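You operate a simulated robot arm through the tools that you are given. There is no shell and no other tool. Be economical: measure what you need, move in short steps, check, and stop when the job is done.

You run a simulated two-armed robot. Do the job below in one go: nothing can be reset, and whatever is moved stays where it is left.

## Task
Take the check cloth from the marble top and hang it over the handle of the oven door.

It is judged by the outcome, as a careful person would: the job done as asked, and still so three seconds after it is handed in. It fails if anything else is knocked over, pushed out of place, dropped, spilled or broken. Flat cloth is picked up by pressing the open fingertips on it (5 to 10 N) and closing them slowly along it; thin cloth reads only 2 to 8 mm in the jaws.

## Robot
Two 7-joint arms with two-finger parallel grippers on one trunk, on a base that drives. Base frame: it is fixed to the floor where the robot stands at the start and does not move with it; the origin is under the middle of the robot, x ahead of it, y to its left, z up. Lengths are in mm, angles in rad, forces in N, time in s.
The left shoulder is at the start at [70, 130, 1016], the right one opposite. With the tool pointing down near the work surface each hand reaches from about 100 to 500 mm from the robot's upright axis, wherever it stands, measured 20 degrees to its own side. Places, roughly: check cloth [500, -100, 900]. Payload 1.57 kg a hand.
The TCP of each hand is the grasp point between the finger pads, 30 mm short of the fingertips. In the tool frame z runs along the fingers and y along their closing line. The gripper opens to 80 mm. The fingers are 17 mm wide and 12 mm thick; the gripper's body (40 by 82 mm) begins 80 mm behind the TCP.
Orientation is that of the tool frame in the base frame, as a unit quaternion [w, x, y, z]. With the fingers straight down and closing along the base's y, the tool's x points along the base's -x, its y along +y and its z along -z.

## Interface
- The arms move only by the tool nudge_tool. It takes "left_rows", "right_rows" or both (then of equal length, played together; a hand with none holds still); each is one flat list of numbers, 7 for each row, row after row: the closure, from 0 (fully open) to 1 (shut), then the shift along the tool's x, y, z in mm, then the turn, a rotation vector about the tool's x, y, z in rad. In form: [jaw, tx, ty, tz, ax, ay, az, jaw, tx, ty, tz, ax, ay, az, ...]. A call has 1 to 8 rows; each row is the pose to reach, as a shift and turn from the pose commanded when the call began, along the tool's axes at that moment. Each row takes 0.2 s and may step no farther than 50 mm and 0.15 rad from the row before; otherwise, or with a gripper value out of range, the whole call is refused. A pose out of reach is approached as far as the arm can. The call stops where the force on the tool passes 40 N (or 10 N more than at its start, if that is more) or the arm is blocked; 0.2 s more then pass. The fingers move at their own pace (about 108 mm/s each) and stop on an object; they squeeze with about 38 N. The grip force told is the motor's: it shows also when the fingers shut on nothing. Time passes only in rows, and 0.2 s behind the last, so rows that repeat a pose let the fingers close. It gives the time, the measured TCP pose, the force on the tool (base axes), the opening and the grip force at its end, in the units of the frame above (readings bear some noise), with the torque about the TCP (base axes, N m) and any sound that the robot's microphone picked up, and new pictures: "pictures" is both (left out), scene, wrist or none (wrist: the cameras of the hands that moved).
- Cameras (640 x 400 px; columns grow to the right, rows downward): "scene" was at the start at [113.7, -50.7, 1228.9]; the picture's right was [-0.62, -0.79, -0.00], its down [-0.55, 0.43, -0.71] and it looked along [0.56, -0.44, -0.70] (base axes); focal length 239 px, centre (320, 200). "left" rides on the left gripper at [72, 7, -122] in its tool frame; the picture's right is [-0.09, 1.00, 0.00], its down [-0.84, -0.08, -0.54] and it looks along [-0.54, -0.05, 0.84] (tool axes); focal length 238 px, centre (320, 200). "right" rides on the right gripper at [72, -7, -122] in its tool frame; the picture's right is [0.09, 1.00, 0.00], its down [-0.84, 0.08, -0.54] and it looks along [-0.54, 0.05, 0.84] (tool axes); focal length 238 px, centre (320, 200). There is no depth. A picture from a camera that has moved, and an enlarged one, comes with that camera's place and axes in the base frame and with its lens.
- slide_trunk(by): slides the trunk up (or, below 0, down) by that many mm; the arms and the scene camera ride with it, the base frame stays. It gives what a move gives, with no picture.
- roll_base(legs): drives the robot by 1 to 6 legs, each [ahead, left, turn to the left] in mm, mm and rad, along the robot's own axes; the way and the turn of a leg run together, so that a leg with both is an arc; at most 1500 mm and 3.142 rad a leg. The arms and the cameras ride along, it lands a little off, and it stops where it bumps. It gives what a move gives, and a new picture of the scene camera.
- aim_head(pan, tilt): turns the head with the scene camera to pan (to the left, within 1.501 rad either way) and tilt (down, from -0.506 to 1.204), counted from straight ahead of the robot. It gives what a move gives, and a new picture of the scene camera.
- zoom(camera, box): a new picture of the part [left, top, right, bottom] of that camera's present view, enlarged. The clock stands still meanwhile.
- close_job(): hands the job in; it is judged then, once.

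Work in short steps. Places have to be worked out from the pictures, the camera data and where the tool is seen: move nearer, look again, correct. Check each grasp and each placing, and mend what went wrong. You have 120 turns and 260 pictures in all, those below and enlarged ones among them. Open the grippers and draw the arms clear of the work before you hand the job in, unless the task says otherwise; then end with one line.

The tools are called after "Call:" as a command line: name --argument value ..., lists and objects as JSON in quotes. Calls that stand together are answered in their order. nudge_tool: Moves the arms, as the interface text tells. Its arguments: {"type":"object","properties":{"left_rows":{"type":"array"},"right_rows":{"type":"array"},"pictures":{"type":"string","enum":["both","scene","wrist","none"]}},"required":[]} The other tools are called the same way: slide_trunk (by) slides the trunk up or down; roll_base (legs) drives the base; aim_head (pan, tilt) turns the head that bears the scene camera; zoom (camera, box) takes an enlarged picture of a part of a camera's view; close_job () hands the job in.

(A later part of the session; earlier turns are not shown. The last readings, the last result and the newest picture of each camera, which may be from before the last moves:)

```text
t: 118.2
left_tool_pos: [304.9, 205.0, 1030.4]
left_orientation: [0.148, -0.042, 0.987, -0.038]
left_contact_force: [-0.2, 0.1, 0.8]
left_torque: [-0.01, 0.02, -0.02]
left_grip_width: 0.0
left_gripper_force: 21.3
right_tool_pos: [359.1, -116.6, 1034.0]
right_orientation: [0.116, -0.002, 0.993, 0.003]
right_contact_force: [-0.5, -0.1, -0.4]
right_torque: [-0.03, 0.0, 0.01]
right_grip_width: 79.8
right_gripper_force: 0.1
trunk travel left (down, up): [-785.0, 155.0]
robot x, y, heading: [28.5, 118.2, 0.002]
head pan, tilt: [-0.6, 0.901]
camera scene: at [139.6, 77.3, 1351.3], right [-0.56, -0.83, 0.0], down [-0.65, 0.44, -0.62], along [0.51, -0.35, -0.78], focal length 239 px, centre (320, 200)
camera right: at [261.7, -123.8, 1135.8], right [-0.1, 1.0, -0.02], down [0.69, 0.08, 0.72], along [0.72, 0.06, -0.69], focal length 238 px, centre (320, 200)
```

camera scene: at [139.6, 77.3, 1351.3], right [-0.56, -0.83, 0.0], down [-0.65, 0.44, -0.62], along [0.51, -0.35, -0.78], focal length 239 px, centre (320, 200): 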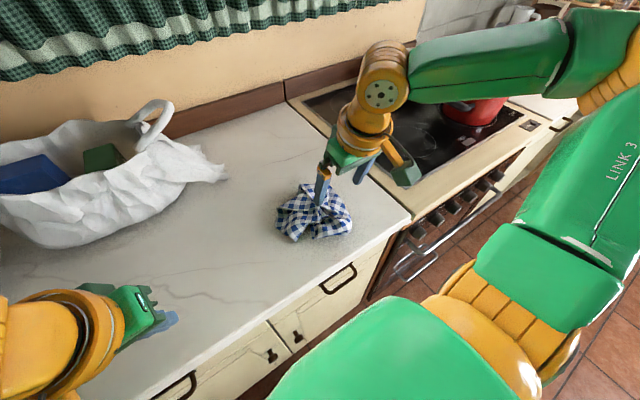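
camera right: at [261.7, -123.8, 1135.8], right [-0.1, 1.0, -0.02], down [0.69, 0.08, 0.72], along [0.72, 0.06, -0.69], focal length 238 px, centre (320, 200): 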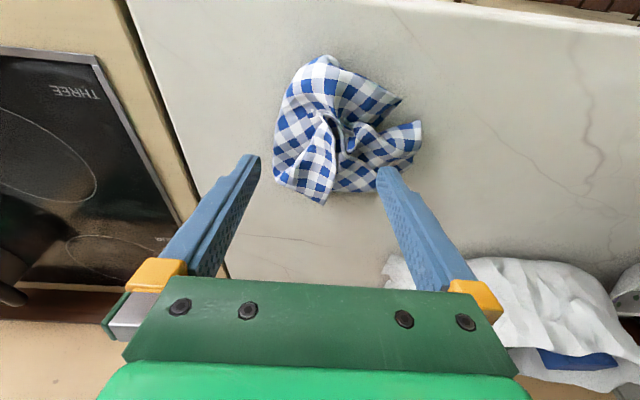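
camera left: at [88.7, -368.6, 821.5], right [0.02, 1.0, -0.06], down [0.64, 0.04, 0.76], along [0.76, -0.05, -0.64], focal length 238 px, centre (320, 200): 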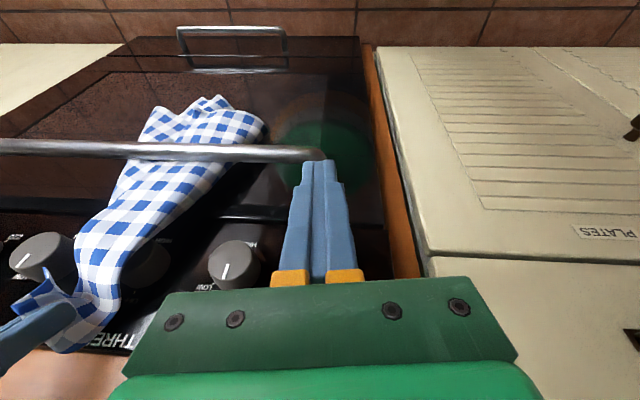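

Released on the counter. Zoom in to find corners to grip.

Call:
zoom --camera "right" --box '[240, 40, 460, 220]'

```text
2.22 times, centred on (350, 130) of right
camera zoom: at [261.7, -123.8, 1135.8], right [-0.1, 1.0, -0.02], down [0.69, 0.08, 0.72], along [0.72, 0.06, -0.69], focal length 530 px, centre (253, 356)
```

zoom: 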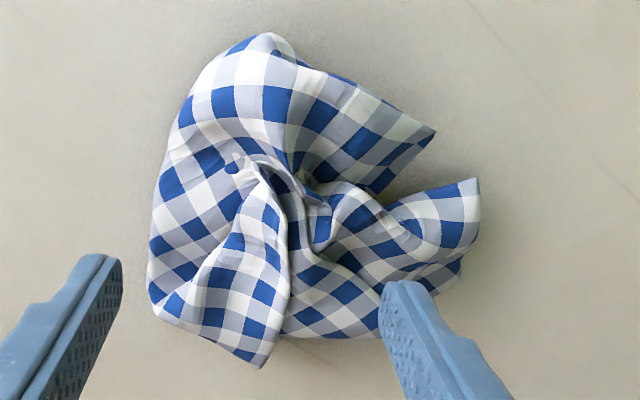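

A corner flap points away from the robot at about (490,−105), and its width in y suits straddling it with fully open fingers. Move above it.

Call:
nudge_tool --right_rows '[0, -27, 2, 10, 0, 0, 0, 0, -54, 4, 20, 0, 0, 0, 0, -81, 6, 45, 0, 0, 0, 0, -107, 9, 80, 0, 0, 0]' --pictures "wrist"

```text
t: 119.2
left_tool_pos: [308.3, 204.4, 1027.8]
left_orientation: [0.147, -0.042, 0.988, -0.039]
left_contact_force: [0.6, 0.1, 0.5]
left_torque: [0.01, 0.0, -0.01]
left_grip_width: 0.0
left_gripper_force: 21.5
right_tool_pos: [485.3, -108.3, 975.9]
right_orientation: [0.114, -0.002, 0.993, 0.003]
right_contact_force: [0.2, 0.8, 0.0]
right_torque: [0.03, 0.0, 0.02]
right_grip_width: 80.2
right_gripper_force: 0.1
trunk travel left (down, up): [-785.0, 155.0]
robot x, y, heading: [28.9, 117.8, 0.001]
head pan, tilt: [-0.6, 0.901]
camera right: at [388.3, -115.7, 1077.8], right [-0.1, 1.0, -0.01], down [0.69, 0.08, 0.72], along [0.72, 0.06, -0.7], focal length 238 px, centre (320, 200)
```

right: 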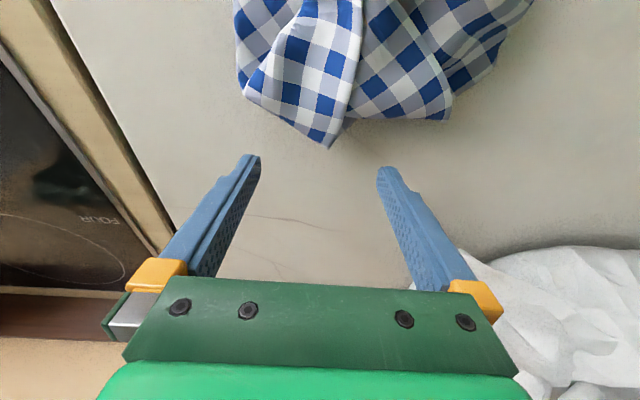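

The flap's tip is at (504,−98). Lower to straddle it about 20 mm from the tip.

Call:
nudge_tool --right_rows '[0.1, 9, 1, 20, 0, 0, 0, 0.1, 16, 2, 36, 0, 0, 0, 0.1, 17, 2, 41, 0, 0, 0]' --pictures "wrist"

```text
t: 120.0
left_tool_pos: [305.3, 205.3, 1030.5]
left_orientation: [0.147, -0.041, 0.988, -0.038]
left_contact_force: [0.5, -0.3, 0.1]
left_torque: [-0.02, 0.01, 0.02]
left_grip_width: 0.1
left_gripper_force: 21.0
right_tool_pos: [476.9, -105.6, 934.5]
right_orientation: [0.115, -0.002, 0.993, 0.002]
right_contact_force: [0.0, -0.8, 0.1]
right_torque: [0.0, -0.01, -0.01]
right_grip_width: 72.0
right_gripper_force: 0.1
trunk travel left (down, up): [-785.0, 155.0]
robot x, y, heading: [34.2, 118.0, 0.001]
head pan, tilt: [-0.6, 0.901]
camera right: at [378.5, -112.6, 1036.7], right [-0.09, 1.0, -0.02], down [0.69, 0.08, 0.72], along [0.72, 0.06, -0.69], focal length 238 px, centre (320, 200)
```

right: 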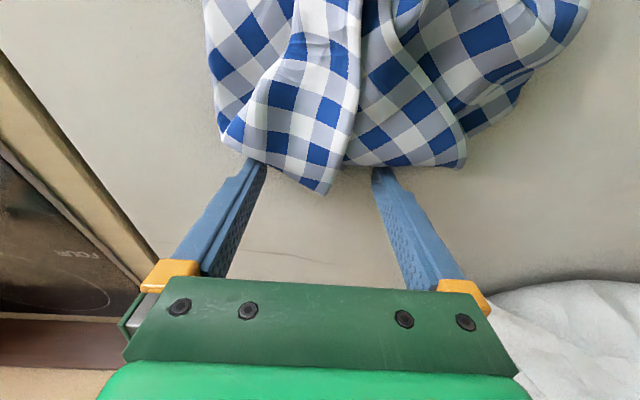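

Shift 9 mm to −y to clear the left finger, lower to contact, and check the force.

Call:
nudge_tool --right_rows '[0.1, 0, -9, 0, 0, 0, 0, 0.1, 0.5, -9, 2, 0, 0, 0, 0.1, 0.8, -9, 3.4, 0, 0, 0]' --pictures "none"

```text
t: 120.8
left_tool_pos: [305.1, 205.2, 1031.1]
left_orientation: [0.147, -0.043, 0.987, -0.038]
left_contact_force: [0.9, -0.3, -0.1]
left_torque: [0.0, -0.02, 0.01]
left_grip_width: 0.0
left_gripper_force: 21.8
right_tool_pos: [476.1, -112.9, 931.0]
right_orientation: [0.116, -0.002, 0.993, 0.002]
right_contact_force: [2.5, -1.2, 5.1]
right_torque: [-0.28, -0.07, 0.09]
right_grip_width: 72.9
right_gripper_force: 0.4
trunk travel left (down, up): [-785.0, 155.0]
robot x, y, heading: [28.8, 117.3, 0.002]
head pan, tilt: [-0.6, 0.901]
```

Contact at 5 N. Close slowly to gather the flap.

Call:
nudge_tool --right_rows '[0.2, 0, 0, 0.3, 0, 0, 0, 0.32, 0, 0, 0.3, 0, 0, 0, 0.44, 0, 0, 0.3, 0, 0, 0, 0.56, 0, 0, 0.3, 0, 0, 0, 0.68, 0, 0, 0.3, 0, 0, 0, 0.8, 0, 0, 0.3, 0, 0, 0, 0.92, 0, 0, 0.3, 0, 0, 0, 1, 0, 0, 0.3, 0, 0, 0]' --pictures "none"

Call:
nudge_tool --right_rows '[1, 0, 0, 0, 0, 0, 0, 1, 0, 0, 0, 0, 0, 0]' --pictures "wrist"

```text
t: 122.6
left_tool_pos: [304.4, 206.6, 1029.9]
left_orientation: [0.148, -0.041, 0.987, -0.038]
left_contact_force: [0.0, 0.8, -0.3]
left_torque: [0.01, 0.01, 0.0]
left_grip_width: 0.0
left_gripper_force: 21.5
right_tool_pos: [475.2, -112.0, 931.5]
right_orientation: [0.115, -0.003, 0.993, 0.004]
right_contact_force: [-0.4, 0.5, 3.2]
right_torque: [-0.02, 0.01, 0.05]
right_grip_width: 2.7
right_gripper_force: 24.0
trunk travel left (down, up): [-785.0, 155.0]
robot x, y, heading: [30.4, 121.9, 0.007]
head pan, tilt: [-0.6, 0.901]
```

```text
t: 123.2
left_tool_pos: [305.1, 205.1, 1029.7]
left_orientation: [0.147, -0.041, 0.988, -0.038]
left_contact_force: [-0.2, 0.8, -0.2]
left_torque: [0.01, 0.01, 0.0]
left_grip_width: 0.0
left_gripper_force: 21.3
right_tool_pos: [476.1, -112.9, 932.1]
right_orientation: [0.115, -0.001, 0.993, 0.003]
right_contact_force: [0.7, 0.6, 3.3]
right_torque: [0.0, 0.01, 0.02]
right_grip_width: 2.7
right_gripper_force: 24.5
trunk travel left (down, up): [-785.0, 155.0]
robot x, y, heading: [30.7, 118.5, 0.008]
head pan, tilt: [-0.6, 0.901]
camera right: at [377.9, -120.5, 1033.5], right [-0.09, 1.0, -0.02], down [0.69, 0.08, 0.72], along [0.72, 0.06, -0.69], focal length 238 px, centre (320, 200)
```

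right: 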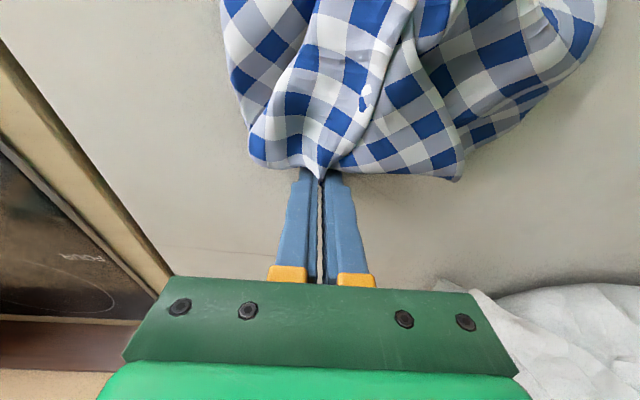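

Corner gripped (2.7 mm). Raise and back off so the cloth hangs freely in front of the counter and unfolds.

Call:
slide_trunk --by 150

Call:
nudge_tool --right_rows '[1, 20, 0, -40, 0, 0, 0, 1, 40, 0, -80, 0, 0, 0, 1, 60, 0, -110, 0, 0, 0]' --pictures "none"

Call:
roll_base --legs '[[-300, 0, 0]]'

Call:
zoom --camera "right" --box '[0, 0, 640, 400]'

```text
t: 125.0
left_tool_pos: [306.4, 205.1, 1179.5]
left_orientation: [0.147, -0.042, 0.987, -0.039]
left_contact_force: [0.6, -0.4, -0.4]
left_torque: [0.01, 0.02, -0.01]
left_grip_width: 0.0
left_gripper_force: 21.4
right_tool_pos: [476.0, -112.7, 1080.6]
right_orientation: [0.115, -0.003, 0.993, 0.004]
right_contact_force: [0.9, -0.4, 0.0]
right_torque: [-0.01, 0.0, 0.0]
right_grip_width: 2.7
right_gripper_force: 23.7
trunk travel left (down, up): [-935.0, 5.0]
robot x, y, heading: [33.6, 116.1, 0.005]
head pan, tilt: [-0.6, 0.901]
```

```text
t: 125.8
left_tool_pos: [304.7, 205.4, 1179.6]
left_orientation: [0.149, -0.041, 0.987, -0.038]
left_contact_force: [-0.9, -0.5, 0.3]
left_torque: [0.01, -0.03, 0.01]
left_grip_width: 0.0
left_gripper_force: 21.3
right_tool_pos: [390.5, -115.1, 1176.3]
right_orientation: [0.115, -0.002, 0.993, 0.002]
right_contact_force: [0.0, -0.4, -0.6]
right_torque: [-0.01, -0.01, 0.02]
right_grip_width: 2.7
right_gripper_force: 24.4
trunk travel left (down, up): [-935.0, 5.0]
robot x, y, heading: [28.7, 117.2, 0.0]
head pan, tilt: [-0.6, 0.901]
```

```text
t: 127.8
left_tool_pos: [10.7, 204.4, 1179.0]
left_orientation: [0.145, -0.043, 0.988, -0.039]
left_contact_force: [0.6, -0.2, 0.4]
left_torque: [-0.03, 0.04, 0.05]
left_grip_width: 0.0
left_gripper_force: 21.6
right_tool_pos: [97.3, -114.6, 1175.0]
right_orientation: [0.113, -0.003, 0.994, 0.004]
right_contact_force: [0.1, -0.2, 0.1]
right_torque: [0.01, 0.0, 0.02]
right_grip_width: 2.4
right_gripper_force: 24.4
trunk travel left (down, up): [-935.0, 5.0]
robot x, y, heading: [-271.7, 115.5, 0.005]
head pan, tilt: [-0.6, 0.901]
camera scene: at [-152.6, 75.8, 1500.8], right [-0.56, -0.83, 0.0], down [-0.65, 0.44, -0.62], along [0.51, -0.35, -0.79], focal length 239 px, centre (320, 200)
```

scene: 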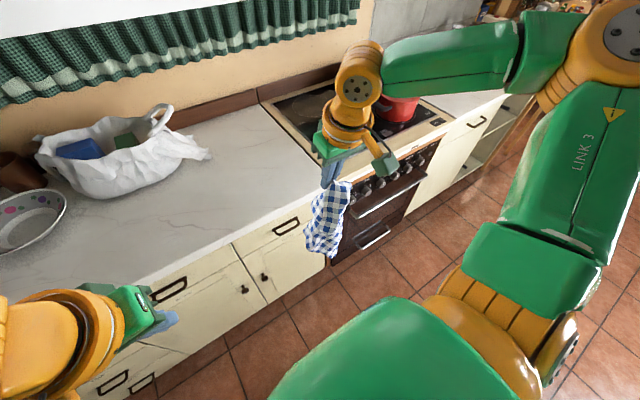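

```text
1.00 times, centred on (320, 200) of right (not enlarged: the box is as wide or as high as the picture)
camera zoom: at [0.4, -122.9, 1277.2], right [-0.1, 1.0, -0.01], down [0.69, 0.08, 0.72], along [0.72, 0.06, -0.7], focal length 238 px, centre (320, 200)
```

zoom: 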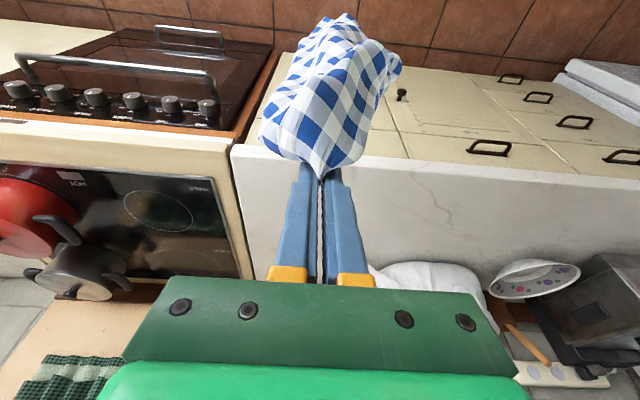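

It hangs from the corner, about 350 mm long. Drive right 444 to the oven.

Call:
roll_base --legs '[[0, -444, 0]]'

Call:
zoom --camera "left" --box '[0, 0, 640, 400]'

Call:
zoom --camera "scene" --box '[240, 130, 440, 290]'

```text
t: 130.5
left_tool_pos: [11.8, -234.2, 1178.9]
left_orientation: [0.147, -0.045, 0.987, -0.039]
left_contact_force: [0.4, 0.1, 0.0]
left_torque: [-0.01, 0.01, 0.06]
left_grip_width: 0.2
left_gripper_force: 21.7
right_tool_pos: [100.0, -553.8, 1175.0]
right_orientation: [0.115, -0.006, 0.993, 0.002]
right_contact_force: [-0.2, -0.1, 1.0]
right_torque: [-0.01, 0.0, -0.01]
right_grip_width: 2.9
right_gripper_force: 24.4
trunk travel left (down, up): [-935.0, 5.0]
robot x, y, heading: [-263.3, -323.7, 0.007]
head pan, tilt: [-0.6, 0.901]
camera scene: at [-152.4, -363.3, 1501.2], right [-0.56, -0.83, 0.0], down [-0.65, 0.43, -0.62], along [0.52, -0.35, -0.78], focal length 239 px, centre (320, 200)
```

scene: 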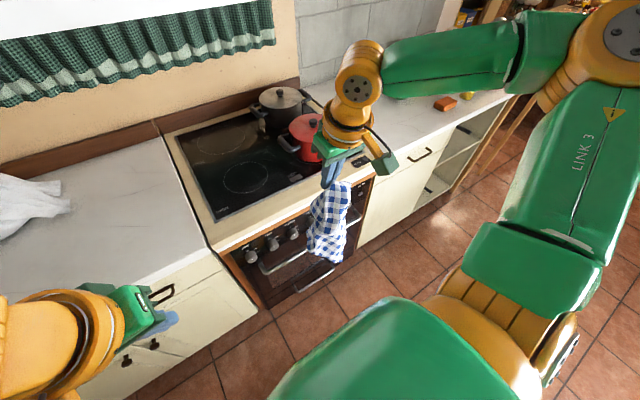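

```text
1.00 times, centred on (320, 200) of left (not enlarged: the box is as wide or as high as the picture)
camera zoom: at [-93.5, -227.0, 1273.3], right [0.01, 1.0, -0.06], down [0.64, 0.04, 0.76], along [0.77, -0.05, -0.64], focal length 238 px, centre (320, 200)
```

zoom: 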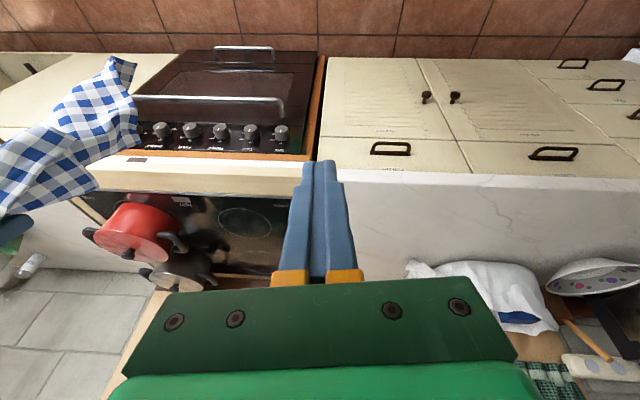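

```text
2.50 times, centred on (340, 210) of scene
camera zoom: at [-152.4, -363.3, 1501.2], right [-0.56, -0.83, 0.0], down [-0.65, 0.43, -0.62], along [0.52, -0.35, -0.78], focal length 596 px, centre (270, 175)
```

zoom: 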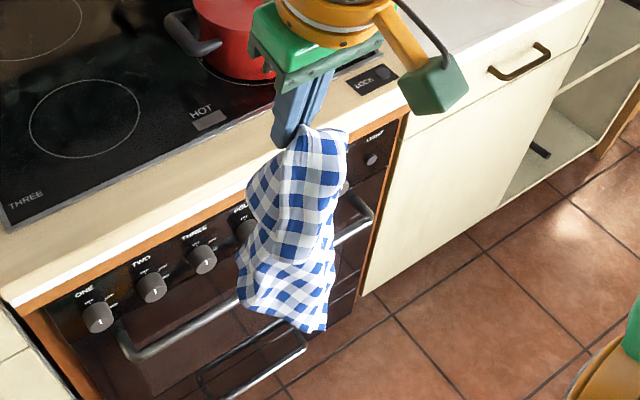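

It hangs reasonably narrow, but the lower end trails about 50 mm toward the robot. Tilt the hand forward 0.3 more to compensate and lower 140, then re-measure.

Call:
nudge_tool --right_rows '[1, 0, 0, 0, 0, -0.1, 0, 1, 0, 0, 0, 0, -0.2, 0, 1, 0, 0, 0, 0, -0.3, 0]' --pictures "none"

Call:
slide_trunk --by -145

Call:
zoom --camera "left" --box '[0, 0, 320, 200]'

Call:
zoom --camera "scene" --box '[200, 130, 440, 310]'

```text
t: 131.3
left_tool_pos: [10.1, -237.9, 1180.0]
left_orientation: [0.147, -0.045, 0.987, -0.038]
left_contact_force: [-0.3, 0.0, 0.3]
left_torque: [-0.03, 0.0, 0.0]
left_grip_width: 0.4
left_gripper_force: 21.3
right_tool_pos: [99.6, -555.5, 1176.4]
right_orientation: [0.263, -0.004, 0.965, 0.004]
right_contact_force: [-0.7, 0.4, -0.9]
right_torque: [0.0, -0.02, 0.03]
right_grip_width: 2.7
right_gripper_force: 23.8
trunk travel left (down, up): [-935.0, 5.0]
robot x, y, heading: [-261.7, -323.1, 0.009]
head pan, tilt: [-0.6, 0.901]
```

```text
t: 133.0
left_tool_pos: [11.1, -236.9, 1034.0]
left_orientation: [0.147, -0.044, 0.987, -0.038]
left_contact_force: [0.7, -0.4, 0.3]
left_torque: [-0.01, -0.01, 0.01]
left_grip_width: 0.0
left_gripper_force: 21.1
right_tool_pos: [100.5, -555.8, 1030.7]
right_orientation: [0.262, -0.005, 0.965, 0.005]
right_contact_force: [-0.7, -0.1, -0.9]
right_torque: [0.01, -0.02, 0.0]
right_grip_width: 2.8
right_gripper_force: 23.8
trunk travel left (down, up): [-790.0, 150.0]
robot x, y, heading: [-263.7, -322.4, 0.007]
head pan, tilt: [-0.6, 0.901]
```

```text
2.00 times, centred on (160, 100) of left
camera zoom: at [-93.6, -229.4, 1128.5], right [0.01, 1.0, -0.06], down [0.64, 0.04, 0.76], along [0.77, -0.05, -0.64], focal length 477 px, centre (640, 400)
```

zoom: 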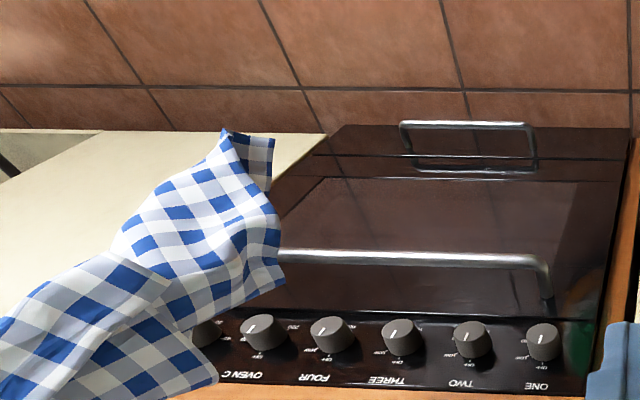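

```text
2.22 times, centred on (320, 220) of scene
camera zoom: at [-152.5, -366.2, 1356.2], right [-0.56, -0.83, 0.0], down [-0.65, 0.44, -0.62], along [0.52, -0.35, -0.78], focal length 530 px, centre (320, 156)
```

zoom: 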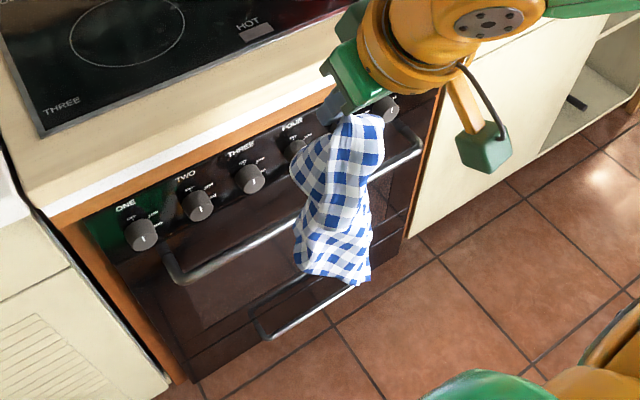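

The cloth hangs S-shaped, with its tail toward the robot and a bulge toward the oven. Rolling the hand about its own axis by about 90° will put that shape along the bar, making it thin across the gap.

Call:
nudge_tool --right_rows '[1, 0, 0, 0, 0, 0, 0.14, 1, 0, 0, 0, 0, 0, 0.28, 1, 0, 0, 0, 0, 0, 0.42, 1, 0, 0, 0, 0, 0, 0.56, 1, 0, 0, 0, 0, 0, 0.7, 1, 0, 0, 0, 0, 0, 0.84, 1, 0, 0, 0, 0, 0, 0.98, 1, 0, 0, 0, 0, 0, 1.12]' --pictures "none"

Call:
nudge_tool --right_rows '[1, 0, 0, 0, 0, 0, 0.14, 1, 0, 0, 0, 0, 0, 0.28, 1, 0, 0, 0, 0, 0, 0.42, 1, 0, 0, 0, 0, 0, 0.42, 1, 0, 0, 0, 0, 0, 0.42]' --pictures "scene"

Call:
zoom --camera "left" --box '[0, 0, 320, 200]'

Call:
zoom --camera "scene" --box '[200, 130, 440, 310]'

```text
t: 134.8
left_tool_pos: [11.3, -236.0, 1034.4]
left_orientation: [0.147, -0.045, 0.987, -0.039]
left_contact_force: [1.2, 0.6, -0.4]
left_torque: [0.0, 0.0, 0.0]
left_grip_width: 0.0
left_gripper_force: 21.3
right_tool_pos: [98.8, -555.3, 1030.5]
right_orientation: [0.219, 0.51, 0.82, 0.143]
right_contact_force: [-0.1, -0.3, 0.1]
right_torque: [-0.03, -0.01, 0.02]
right_grip_width: 2.6
right_gripper_force: 24.0
trunk travel left (down, up): [-790.0, 150.0]
robot x, y, heading: [-264.6, -325.9, 0.012]
head pan, tilt: [-0.6, 0.901]
```

```text
t: 136.0
left_tool_pos: [12.0, -237.2, 1033.6]
left_orientation: [0.148, -0.044, 0.987, -0.038]
left_contact_force: [-0.8, -0.7, 0.0]
left_torque: [-0.03, 0.0, 0.01]
left_grip_width: 0.0
left_gripper_force: 21.3
right_tool_pos: [99.6, -555.8, 1031.1]
right_orientation: [0.184, 0.669, 0.696, 0.186]
right_contact_force: [-0.8, -1.2, -0.4]
right_torque: [-0.04, 0.04, 0.02]
right_grip_width: 2.7
right_gripper_force: 24.5
trunk travel left (down, up): [-790.0, 150.0]
robot x, y, heading: [-266.9, -324.0, 0.01]
head pan, tilt: [-0.6, 0.901]
camera scene: at [-152.5, -366.2, 1356.1], right [-0.56, -0.83, 0.0], down [-0.65, 0.44, -0.62], along [0.52, -0.35, -0.78], focal length 239 px, centre (320, 200)
```

scene: 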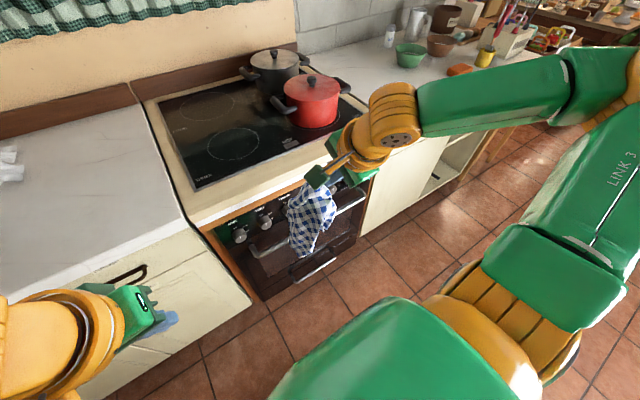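

```text
2.00 times, centred on (160, 100) of left
camera zoom: at [-93.6, -229.4, 1128.5], right [0.01, 1.0, -0.06], down [0.64, 0.04, 0.76], along [0.77, -0.05, -0.64], focal length 477 px, centre (640, 400)
```

zoom: 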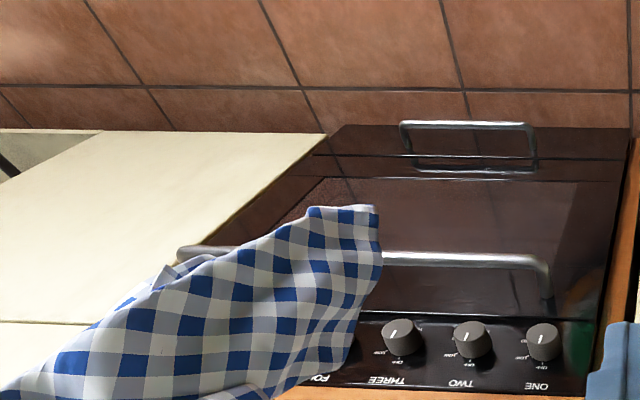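

```text
2.22 times, centred on (320, 220) of scene
camera zoom: at [-152.5, -366.2, 1356.1], right [-0.56, -0.83, 0.0], down [-0.65, 0.44, -0.62], along [0.52, -0.35, -0.78], focal length 530 px, centre (320, 156)
```

zoom: 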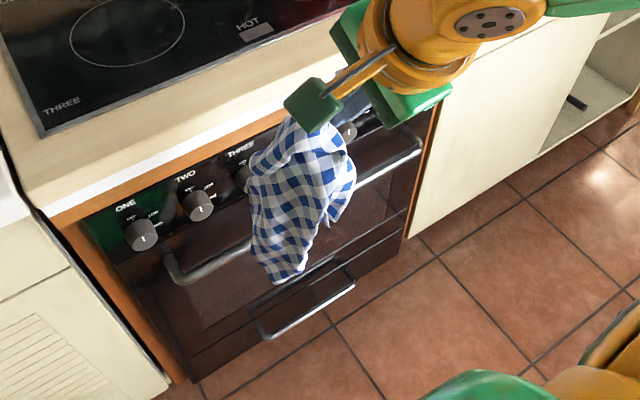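

Now the cloth hangs flat along y, with its tail at (117,−486,753), directly under the fingertips in x. Lower 55 and drive forward 140.

Call:
slide_trunk --by -50

Call:
roll_base --legs '[[138, 0, 0]]'

Call:
zoom --camera "left" --box '[0, 0, 320, 200]'

Call:
zoom --camera "scene" --box '[200, 130, 440, 310]'

```text
t: 136.9
left_tool_pos: [10.8, -237.7, 984.9]
left_orientation: [0.147, -0.045, 0.987, -0.038]
left_contact_force: [-0.1, -0.4, -0.2]
left_torque: [0.02, -0.01, 0.01]
left_grip_width: 0.2
left_gripper_force: 21.9
right_tool_pos: [99.0, -556.3, 981.3]
right_orientation: [0.185, 0.667, 0.697, 0.186]
right_contact_force: [0.5, -0.8, -0.2]
right_torque: [-0.03, 0.01, 0.03]
right_grip_width: 2.7
right_gripper_force: 23.9
trunk travel left (down, up): [-740.0, 200.0]
robot x, y, heading: [-264.9, -325.2, 0.011]
head pan, tilt: [-0.6, 0.901]
```

```text
t: 138.2
left_tool_pos: [147.7, -236.8, 985.0]
left_orientation: [0.149, -0.045, 0.987, -0.038]
left_contact_force: [0.8, -0.8, 0.1]
left_torque: [0.0, 0.01, 0.0]
left_grip_width: 0.0
left_gripper_force: 21.1
right_tool_pos: [236.3, -554.8, 981.7]
right_orientation: [0.187, 0.668, 0.696, 0.186]
right_contact_force: [-0.2, -0.4, -0.6]
right_torque: [-0.04, 0.02, 0.03]
right_grip_width: 2.6
right_gripper_force: 23.5
trunk travel left (down, up): [-740.0, 200.0]
robot x, y, heading: [-124.8, -321.7, 0.005]
head pan, tilt: [-0.6, 0.901]
camera scene: at [-16.9, -364.9, 1306.4], right [-0.56, -0.83, 0.0], down [-0.65, 0.44, -0.62], along [0.52, -0.35, -0.78], focal length 239 px, centre (320, 200)
```

scene: 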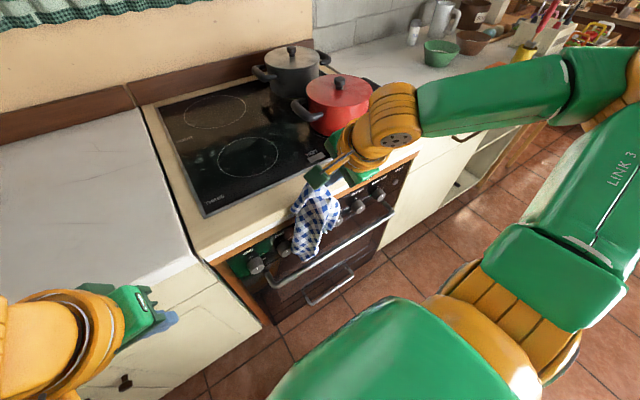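

```text
2.00 times, centred on (160, 100) of left
camera zoom: at [42.6, -228.2, 1078.9], right [0.01, 1.0, -0.06], down [0.64, 0.04, 0.77], along [0.77, -0.05, -0.64], focal length 477 px, centre (640, 400)
```

zoom: 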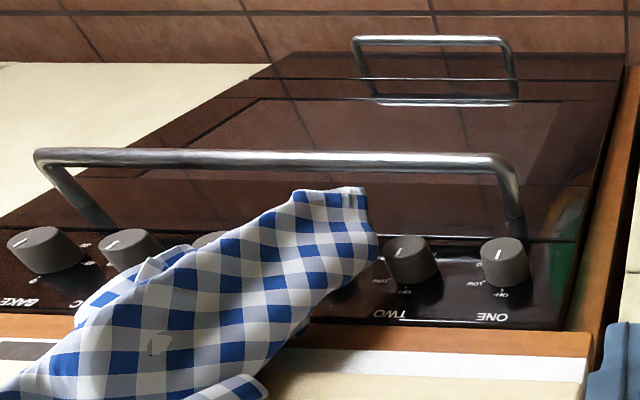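

```text
2.22 times, centred on (320, 220) of scene
camera zoom: at [-16.9, -364.9, 1306.4], right [-0.56, -0.83, 0.0], down [-0.65, 0.44, -0.62], along [0.52, -0.35, -0.78], focal length 530 px, centre (320, 156)
```

zoom: 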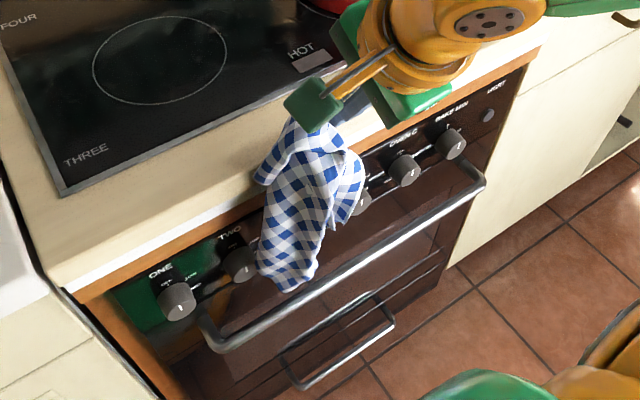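

The tail is at about x≈230, needing about 25 mm more. Tilt the hand 0.2 further forward and advance 12 mm, then check.

Call:
nudge_tool --right_rows '[1, 0, 5, 3, -0.1, 0, 0, 1, 0, 10, 6, -0.2, 0, 0, 1, 0, 10, 6, -0.2, 0, 0, 1, 0, 10, 6, -0.2, 0, 0]' --pictures "none"

Call:
zoom --camera "left" --box '[0, 0, 320, 200]'

Call:
zoom --camera "scene" --box '[200, 130, 440, 310]'

```text
t: 139.2
left_tool_pos: [148.3, -235.4, 984.6]
left_orientation: [0.148, -0.044, 0.987, -0.038]
left_contact_force: [-0.1, -0.1, -0.5]
left_torque: [0.02, 0.02, 0.03]
left_grip_width: 0.1
left_gripper_force: 21.4
right_tool_pos: [249.3, -554.6, 981.1]
right_orientation: [0.251, 0.646, 0.674, 0.255]
right_contact_force: [-0.5, -0.9, -0.2]
right_torque: [0.0, 0.03, 0.02]
right_grip_width: 2.4
right_gripper_force: 23.8
trunk travel left (down, up): [-740.0, 200.0]
robot x, y, heading: [-126.7, -322.2, 0.011]
head pan, tilt: [-0.6, 0.901]
```

```text
2.00 times, centred on (160, 100) of left
camera zoom: at [44.4, -228.2, 1078.5], right [0.01, 1.0, -0.06], down [0.64, 0.04, 0.76], along [0.77, -0.05, -0.64], focal length 477 px, centre (640, 400)
```

zoom: 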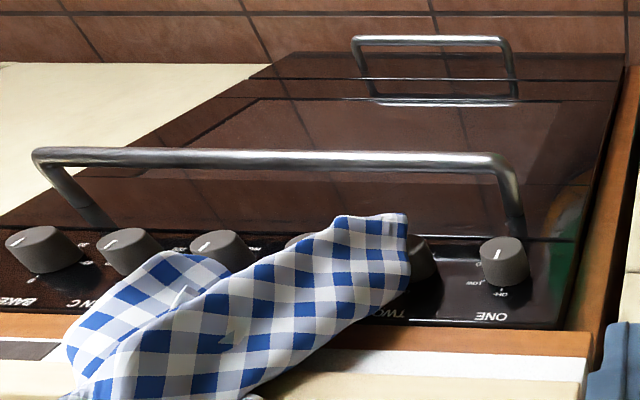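

```text
2.22 times, centred on (320, 220) of scene
camera zoom: at [-14.7, -364.9, 1306.2], right [-0.56, -0.83, 0.0], down [-0.65, 0.44, -0.62], along [0.52, -0.35, -0.78], focal length 530 px, centre (320, 156)
```

zoom: 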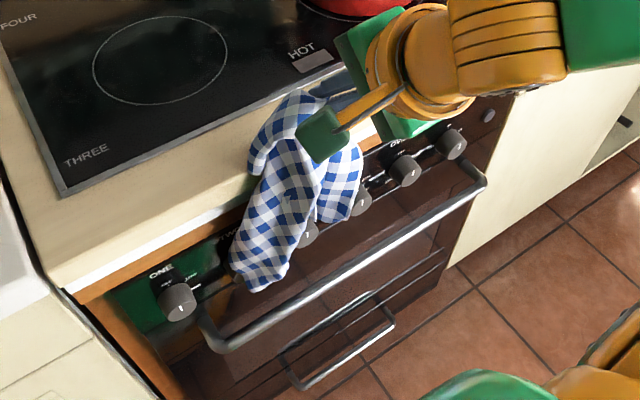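

The tail moved toward the door, now at z≈756. Lower 50 and look again.

Call:
slide_trunk --by -50

Call:
zoom --camera "left" --box '[0, 0, 320, 200]'

Call:
zoom --camera "scene" --box '[200, 130, 440, 310]'

```text
t: 140.2
left_tool_pos: [148.7, -236.2, 934.3]
left_orientation: [0.148, -0.044, 0.987, -0.039]
left_contact_force: [-0.4, -0.5, -0.1]
left_torque: [-0.01, 0.0, -0.02]
left_grip_width: 0.0
left_gripper_force: 21.5
right_tool_pos: [249.0, -554.0, 931.9]
right_orientation: [0.251, 0.646, 0.674, 0.254]
right_contact_force: [-1.0, 0.6, -0.2]
right_torque: [-0.03, 0.05, 0.0]
right_grip_width: 2.8
right_gripper_force: 24.1
trunk travel left (down, up): [-690.0, 250.0]
robot x, y, heading: [-126.0, -324.5, 0.011]
head pan, tilt: [-0.6, 0.901]
```

```text
2.00 times, centred on (160, 100) of left
camera zoom: at [44.3, -228.2, 1028.5], right [0.01, 1.0, -0.06], down [0.64, 0.04, 0.76], along [0.77, -0.05, -0.64], focal length 477 px, centre (640, 400)
```

zoom: 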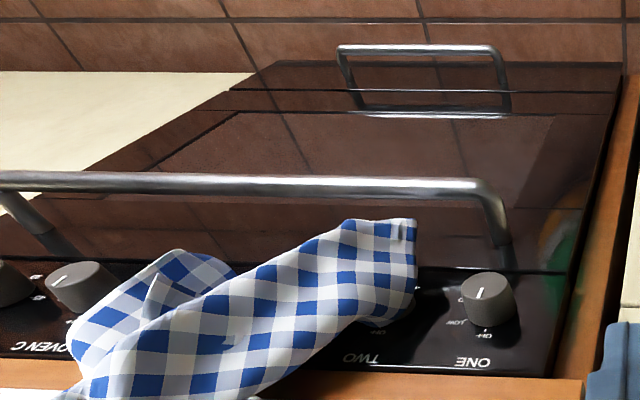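

```text
2.22 times, centred on (320, 220) of scene
camera zoom: at [-14.9, -364.9, 1256.1], right [-0.56, -0.83, 0.0], down [-0.65, 0.44, -0.62], along [0.52, -0.35, -0.78], focal length 530 px, centre (320, 156)
```

zoom: 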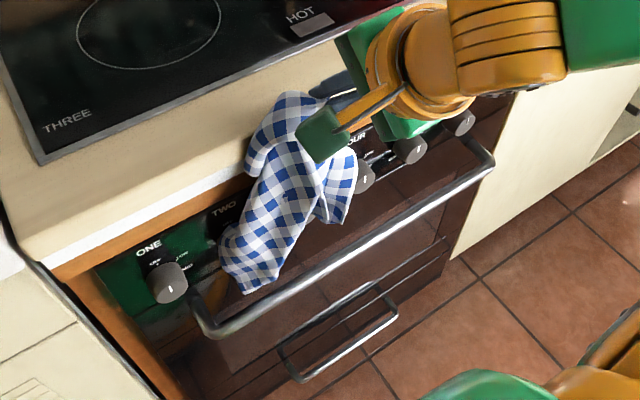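

The tail is right over the bar (x≈237), so the pusher is needed again. Bring the left hand down in front of the tail.

Call:
nudge_tool --left_rows '[1, 0, -15, 40, 0, 0, 0, 1, 3, -35, 80, 0, 0, 0, 1, 7, -65, 118, 0, 0, 0, 1, 12, -100, 150, 0, 0, 0, 1, 17, -135, 172, 0, 0, 0, 1, 22, -170, 190, 0, 0, 0, 1, 24, -190, 197, 0, 0, 0]'

```text
t: 141.8
left_tool_pos: [200.1, -439.4, 756.3]
left_orientation: [0.147, -0.045, 0.987, -0.037]
left_contact_force: [-0.3, 0.2, -0.3]
left_torque: [-0.02, 0.01, 0.05]
left_grip_width: 0.0
left_gripper_force: 21.3
right_tool_pos: [249.0, -555.7, 930.9]
right_orientation: [0.251, 0.646, 0.674, 0.255]
right_contact_force: [-0.5, 0.0, -0.4]
right_torque: [-0.05, 0.07, 0.05]
right_grip_width: 2.8
right_gripper_force: 24.2
trunk travel left (down, up): [-690.0, 250.0]
robot x, y, heading: [-128.2, -325.5, 0.011]
head pan, tilt: [-0.6, 0.901]
camera scene: at [-14.7, -365.6, 1256.1], right [-0.56, -0.83, 0.0], down [-0.65, 0.44, -0.62], along [0.52, -0.35, -0.78], focal length 239 px, centre (320, 200)
camera left: at [94.6, -431.8, 850.6], right [0.01, 1.0, -0.06], down [0.64, 0.04, 0.76], along [0.77, -0.05, -0.64], focal length 238 px, centre (320, 200)
```

scene: 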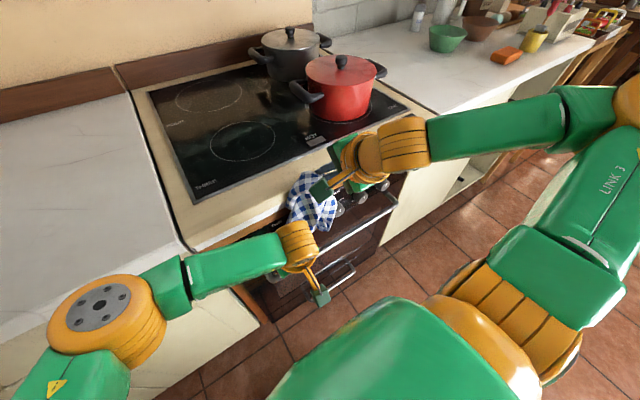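
left: 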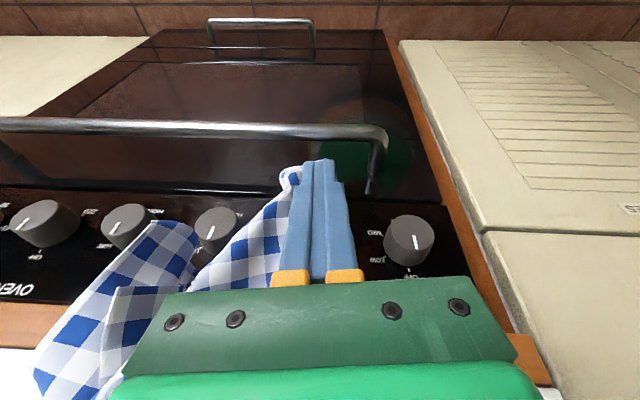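

The pusher is right by the tail. Shift it over the tail, push toward the door, then lower the right hand 60 (retracting 15 mm to clear the counter edge).

Call:
nudge_tool --left_rows '[1, 7.5, -14, 21, 0, 0, 0, 1, -10, -15, 26, 0, 0, 0, 1, -27, -17, 31, 0, 0, 0, 1, -27, -17, 31, 0, 0, 0, 1, -27, -17, 31, 0, 0, 0, 1, -27, -17, 31, 0, 0, 0, 1, -27, -17, 31, 0, 0, 0]' --right_rows '[1, 0, 0, 0, 0, 0, 0, 1, 0, 0, 0, 0, 0, 0, 1, 0, -6, -5, 0, 0, 0, 1, 0, -17, 5, 0, 0, 0, 1, 0, -28, 15, 0, 0, 0, 1, 0, -40, 25, 0, 0, 0, 1, 0, -51, 34.5, 0, 0, 0]'

```text
t: 143.0
left_tool_pos: [222.4, -449.9, 736.3]
left_orientation: [0.151, -0.044, 0.987, -0.04]
left_contact_force: [-0.6, 0.9, -1.2]
left_torque: [0.02, -0.03, 0.0]
left_grip_width: 0.0
left_gripper_force: 20.8
left hand out of reach, approached as far as the arm can: row 3, 4, 5, 6
right_tool_pos: [246.5, -557.7, 911.6]
right_orientation: [0.262, 0.641, 0.673, 0.261]
right_contact_force: [-13.2, 4.3, 10.8]
right_torque: [0.0, -0.13, 0.08]
right_grip_width: 2.7
right_gripper_force: 23.8
right hand out of reach, approached as far as the arm can: row 3, 4, 5, 6
trunk travel left (down, up): [-690.0, 250.0]
robot x, y, heading: [-130.2, -322.0, 0.007]
head pan, tilt: [-0.6, 0.901]
stopped in row 6 (right hand): the force on the tool passed its limit at 49 N (the readings are from after the stop); the commanded pose is now the measured one
camera scene: at [-23.4, -363.0, 1257.1], right [-0.56, -0.83, 0.0], down [-0.65, 0.44, -0.63], along [0.52, -0.35, -0.78], focal length 239 px, centre (320, 200)
camera right: at [154.7, -487.6, 994.4], right [0.72, 0.13, 0.68], down [-0.28, -0.84, 0.46], along [0.64, -0.52, -0.57], focal length 238 px, centre (320, 200)
camera left: at [117.1, -441.4, 830.7], right [0.01, 1.0, -0.06], down [0.64, 0.04, 0.77], along [0.77, -0.05, -0.64], focal length 238 px, centre (320, 200)
```

scene: 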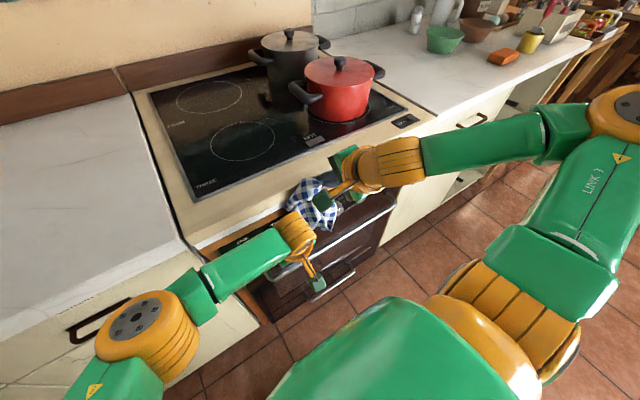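
right: 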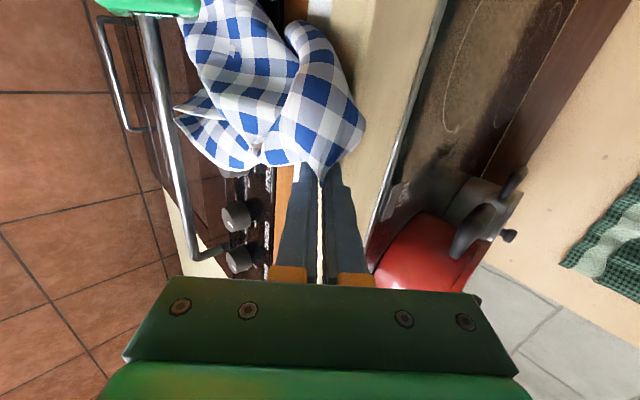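
left: 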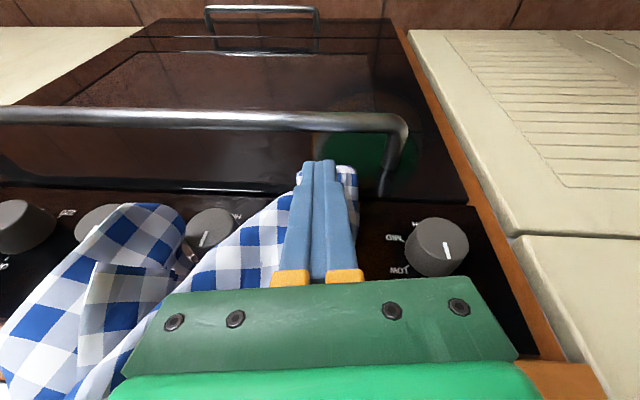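

The right tip bears on the counter edge and both arms are near their far limits. Pull the right hand back 40 with the arm, then drive the base forward 28, which also pushes the left pusher in.

Call:
nudge_tool --right_rows '[1, 0, -14, -14, 0, 0, 0, 1, 0, -29, -27, 0, 0, 0, 1, 0, -29, -27, 0, 0, 0]' --pictures "none"

Call:
roll_base --legs '[[28, 0, 0]]'

Call:
zoom --camera "right" --box '[0, 0, 640, 400]'

Call:
zoom --camera "left" --box '[0, 0, 640, 400]'

```text
t: 143.8
left_tool_pos: [227.8, -450.5, 733.2]
left_orientation: [0.147, -0.044, 0.987, -0.038]
left_contact_force: [0.2, -1.0, 1.0]
left_torque: [-0.01, 0.03, 0.02]
left_grip_width: 0.0
left_gripper_force: 21.5
right_tool_pos: [245.4, -576.8, 909.7]
right_orientation: [0.259, 0.643, 0.673, 0.259]
right_contact_force: [0.3, -0.2, -0.1]
right_torque: [-0.02, 0.02, -0.01]
right_grip_width: 2.5
right_gripper_force: 24.5
right hand out of reach, approached as far as the arm can: row 1, 2, 3
trunk travel left (down, up): [-690.0, 250.0]
robot x, y, heading: [-124.4, -325.4, 0.01]
head pan, tilt: [-0.6, 0.901]
```

```text
t: 144.6
left_tool_pos: [236.4, -451.7, 738.7]
left_orientation: [0.153, -0.04, 0.987, -0.04]
left_contact_force: [0.3, -0.7, 0.6]
left_torque: [-0.02, -0.03, 0.0]
left_grip_width: 0.0
left_gripper_force: 21.5
right_tool_pos: [245.3, -576.6, 910.9]
right_orientation: [0.258, 0.646, 0.672, 0.255]
right_contact_force: [-22.9, -1.0, 16.8]
right_torque: [-0.16, -0.13, -0.16]
right_grip_width: 2.9
right_gripper_force: 24.3
trunk travel left (down, up): [-690.0, 250.0]
robot x, y, heading: [-111.7, -321.7, -0.003]
head pan, tilt: [-0.6, 0.901]
stopped in leg 1: the force on the tool passed its limit at 52 N (the readings are from after the stop); the commanded pose is now the measured one
camera scene: at [-11.4, -363.2, 1257.6], right [-0.56, -0.83, 0.0], down [-0.64, 0.44, -0.63], along [0.52, -0.35, -0.78], focal length 239 px, centre (320, 200)
```

scene: 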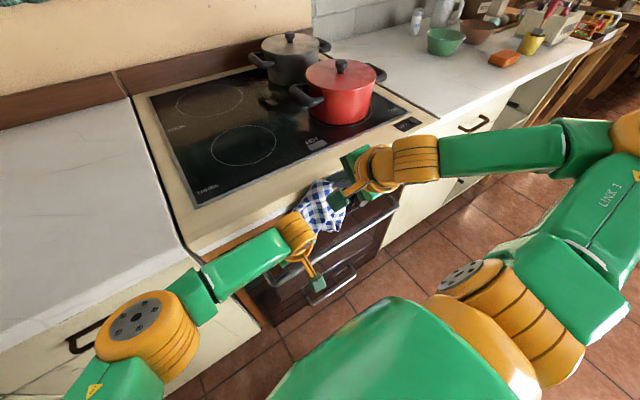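

```text
1.00 times, centred on (320, 200) of right (not enlarged: the box is as wide or as high as the picture)
camera zoom: at [157.0, -505.8, 995.2], right [0.73, 0.13, 0.67], down [-0.28, -0.84, 0.47], along [0.62, -0.53, -0.58], focal length 238 px, centre (320, 200)
```

zoom: 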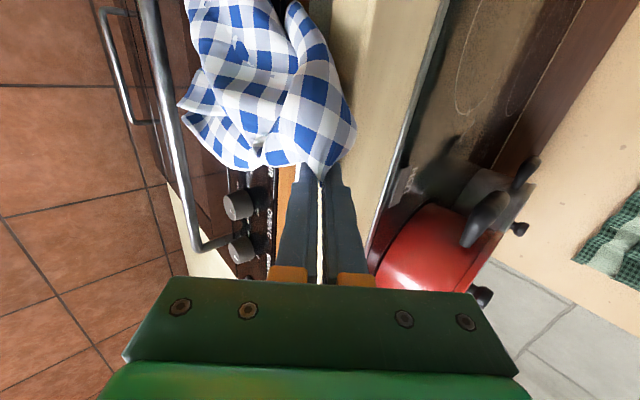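

```text
1.00 times, centred on (320, 200) of left (not enlarged: the box is as wide or as high as the picture)
camera zoom: at [130.4, -442.6, 831.8], right [0.02, 1.0, -0.06], down [0.64, 0.04, 0.77], along [0.77, -0.06, -0.63], focal length 238 px, centre (320, 200)
```

zoom: 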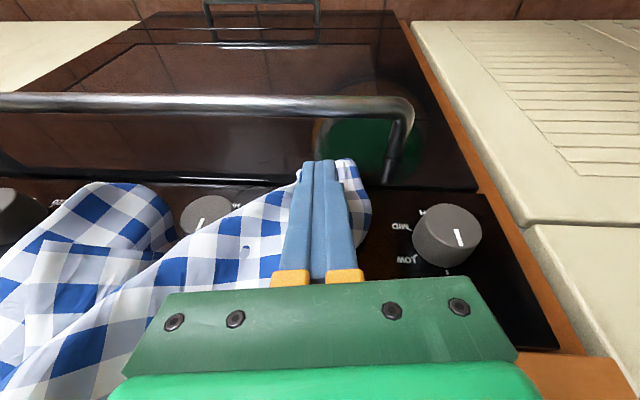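

Right hand presses the counter edge and can't retract in this wrist pose. Reduce its tilt by 0.3 while lifting a bit off the edge.

Call:
nudge_tool --right_rows '[1, 0, 0, -7, 0, 0, 0, 1, 0, -0.7, -14, 0.1, 0, 0, 1, 0, -0.7, -14, 0.2, 0, 0, 1, 0, -0.7, -14, 0.3, 0, 0]' --pictures "none"

```text
t: 145.6
left_tool_pos: [244.2, -451.4, 734.4]
left_orientation: [0.147, -0.042, 0.987, -0.039]
left_contact_force: [-0.4, 0.2, 0.2]
left_torque: [0.03, 0.01, -0.05]
left_grip_width: 0.0
left_gripper_force: 21.2
right_tool_pos: [248.0, -576.1, 916.7]
right_orientation: [0.153, 0.677, 0.704, 0.15]
right_contact_force: [0.4, -0.4, -0.6]
right_torque: [-0.05, -0.05, 0.0]
right_grip_width: 2.8
right_gripper_force: 24.2
right hand out of reach, approached as far as the arm can: row 1
trunk travel left (down, up): [-690.0, 250.0]
robot x, y, heading: [-113.8, -320.9, 0.004]
head pan, tilt: [-0.6, 0.901]
```

Freed. Now retract the right hand 12 mm and lower it 45 while the left pusher holds the tail.

Call:
nudge_tool --right_rows '[1, 0, -11, -5, 0, 0, 0, 1, 0, -17, 9, 0, 0, 0, 1, 0, -24, 22, 0, 0, 0, 1, 0, -30, 36, 0, 0, 0]' --pictures "wrist"

Call:
zoom --camera "left" --box '[0, 0, 640, 400]'

```text
t: 146.6
left_tool_pos: [244.8, -452.7, 733.1]
left_orientation: [0.147, -0.042, 0.987, -0.038]
left_contact_force: [-0.2, -0.4, 0.2]
left_torque: [-0.04, 0.0, -0.01]
left_grip_width: 0.3
left_gripper_force: 21.8
right_tool_pos: [234.3, -578.8, 869.5]
right_orientation: [0.152, 0.678, 0.704, 0.15]
right_contact_force: [-1.0, -0.5, 0.3]
right_torque: [0.0, -0.04, 0.01]
right_grip_width: 2.7
right_gripper_force: 23.5
trunk travel left (down, up): [-690.0, 250.0]
robot x, y, heading: [-109.9, -323.2, 0.003]
head pan, tilt: [-0.6, 0.901]
camera right: at [175.1, -507.3, 977.1], right [0.9, 0.13, 0.41], down [-0.13, -0.84, 0.53], along [0.41, -0.53, -0.74], focal length 238 px, centre (320, 200)
```

right: 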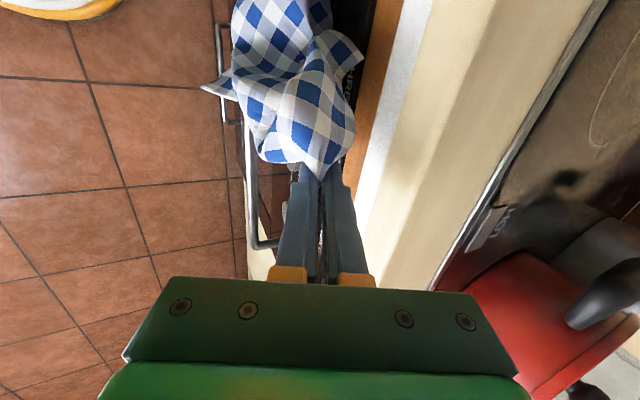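

```text
1.00 times, centred on (320, 200) of left (not enlarged: the box is as wide or as high as the picture)
camera zoom: at [139.7, -443.8, 828.5], right [0.02, 1.0, -0.06], down [0.64, 0.04, 0.76], along [0.76, -0.05, -0.64], focal length 238 px, centre (320, 200)
```

zoom: 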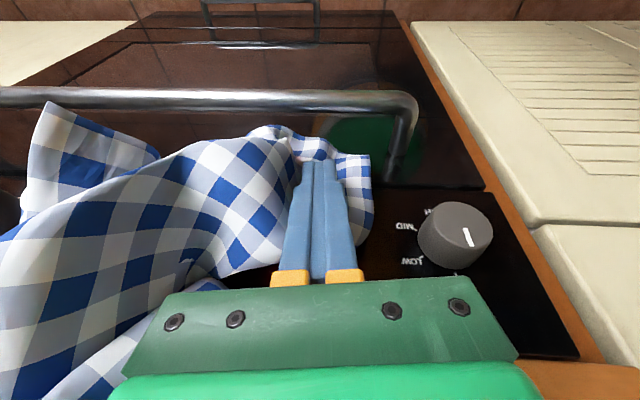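

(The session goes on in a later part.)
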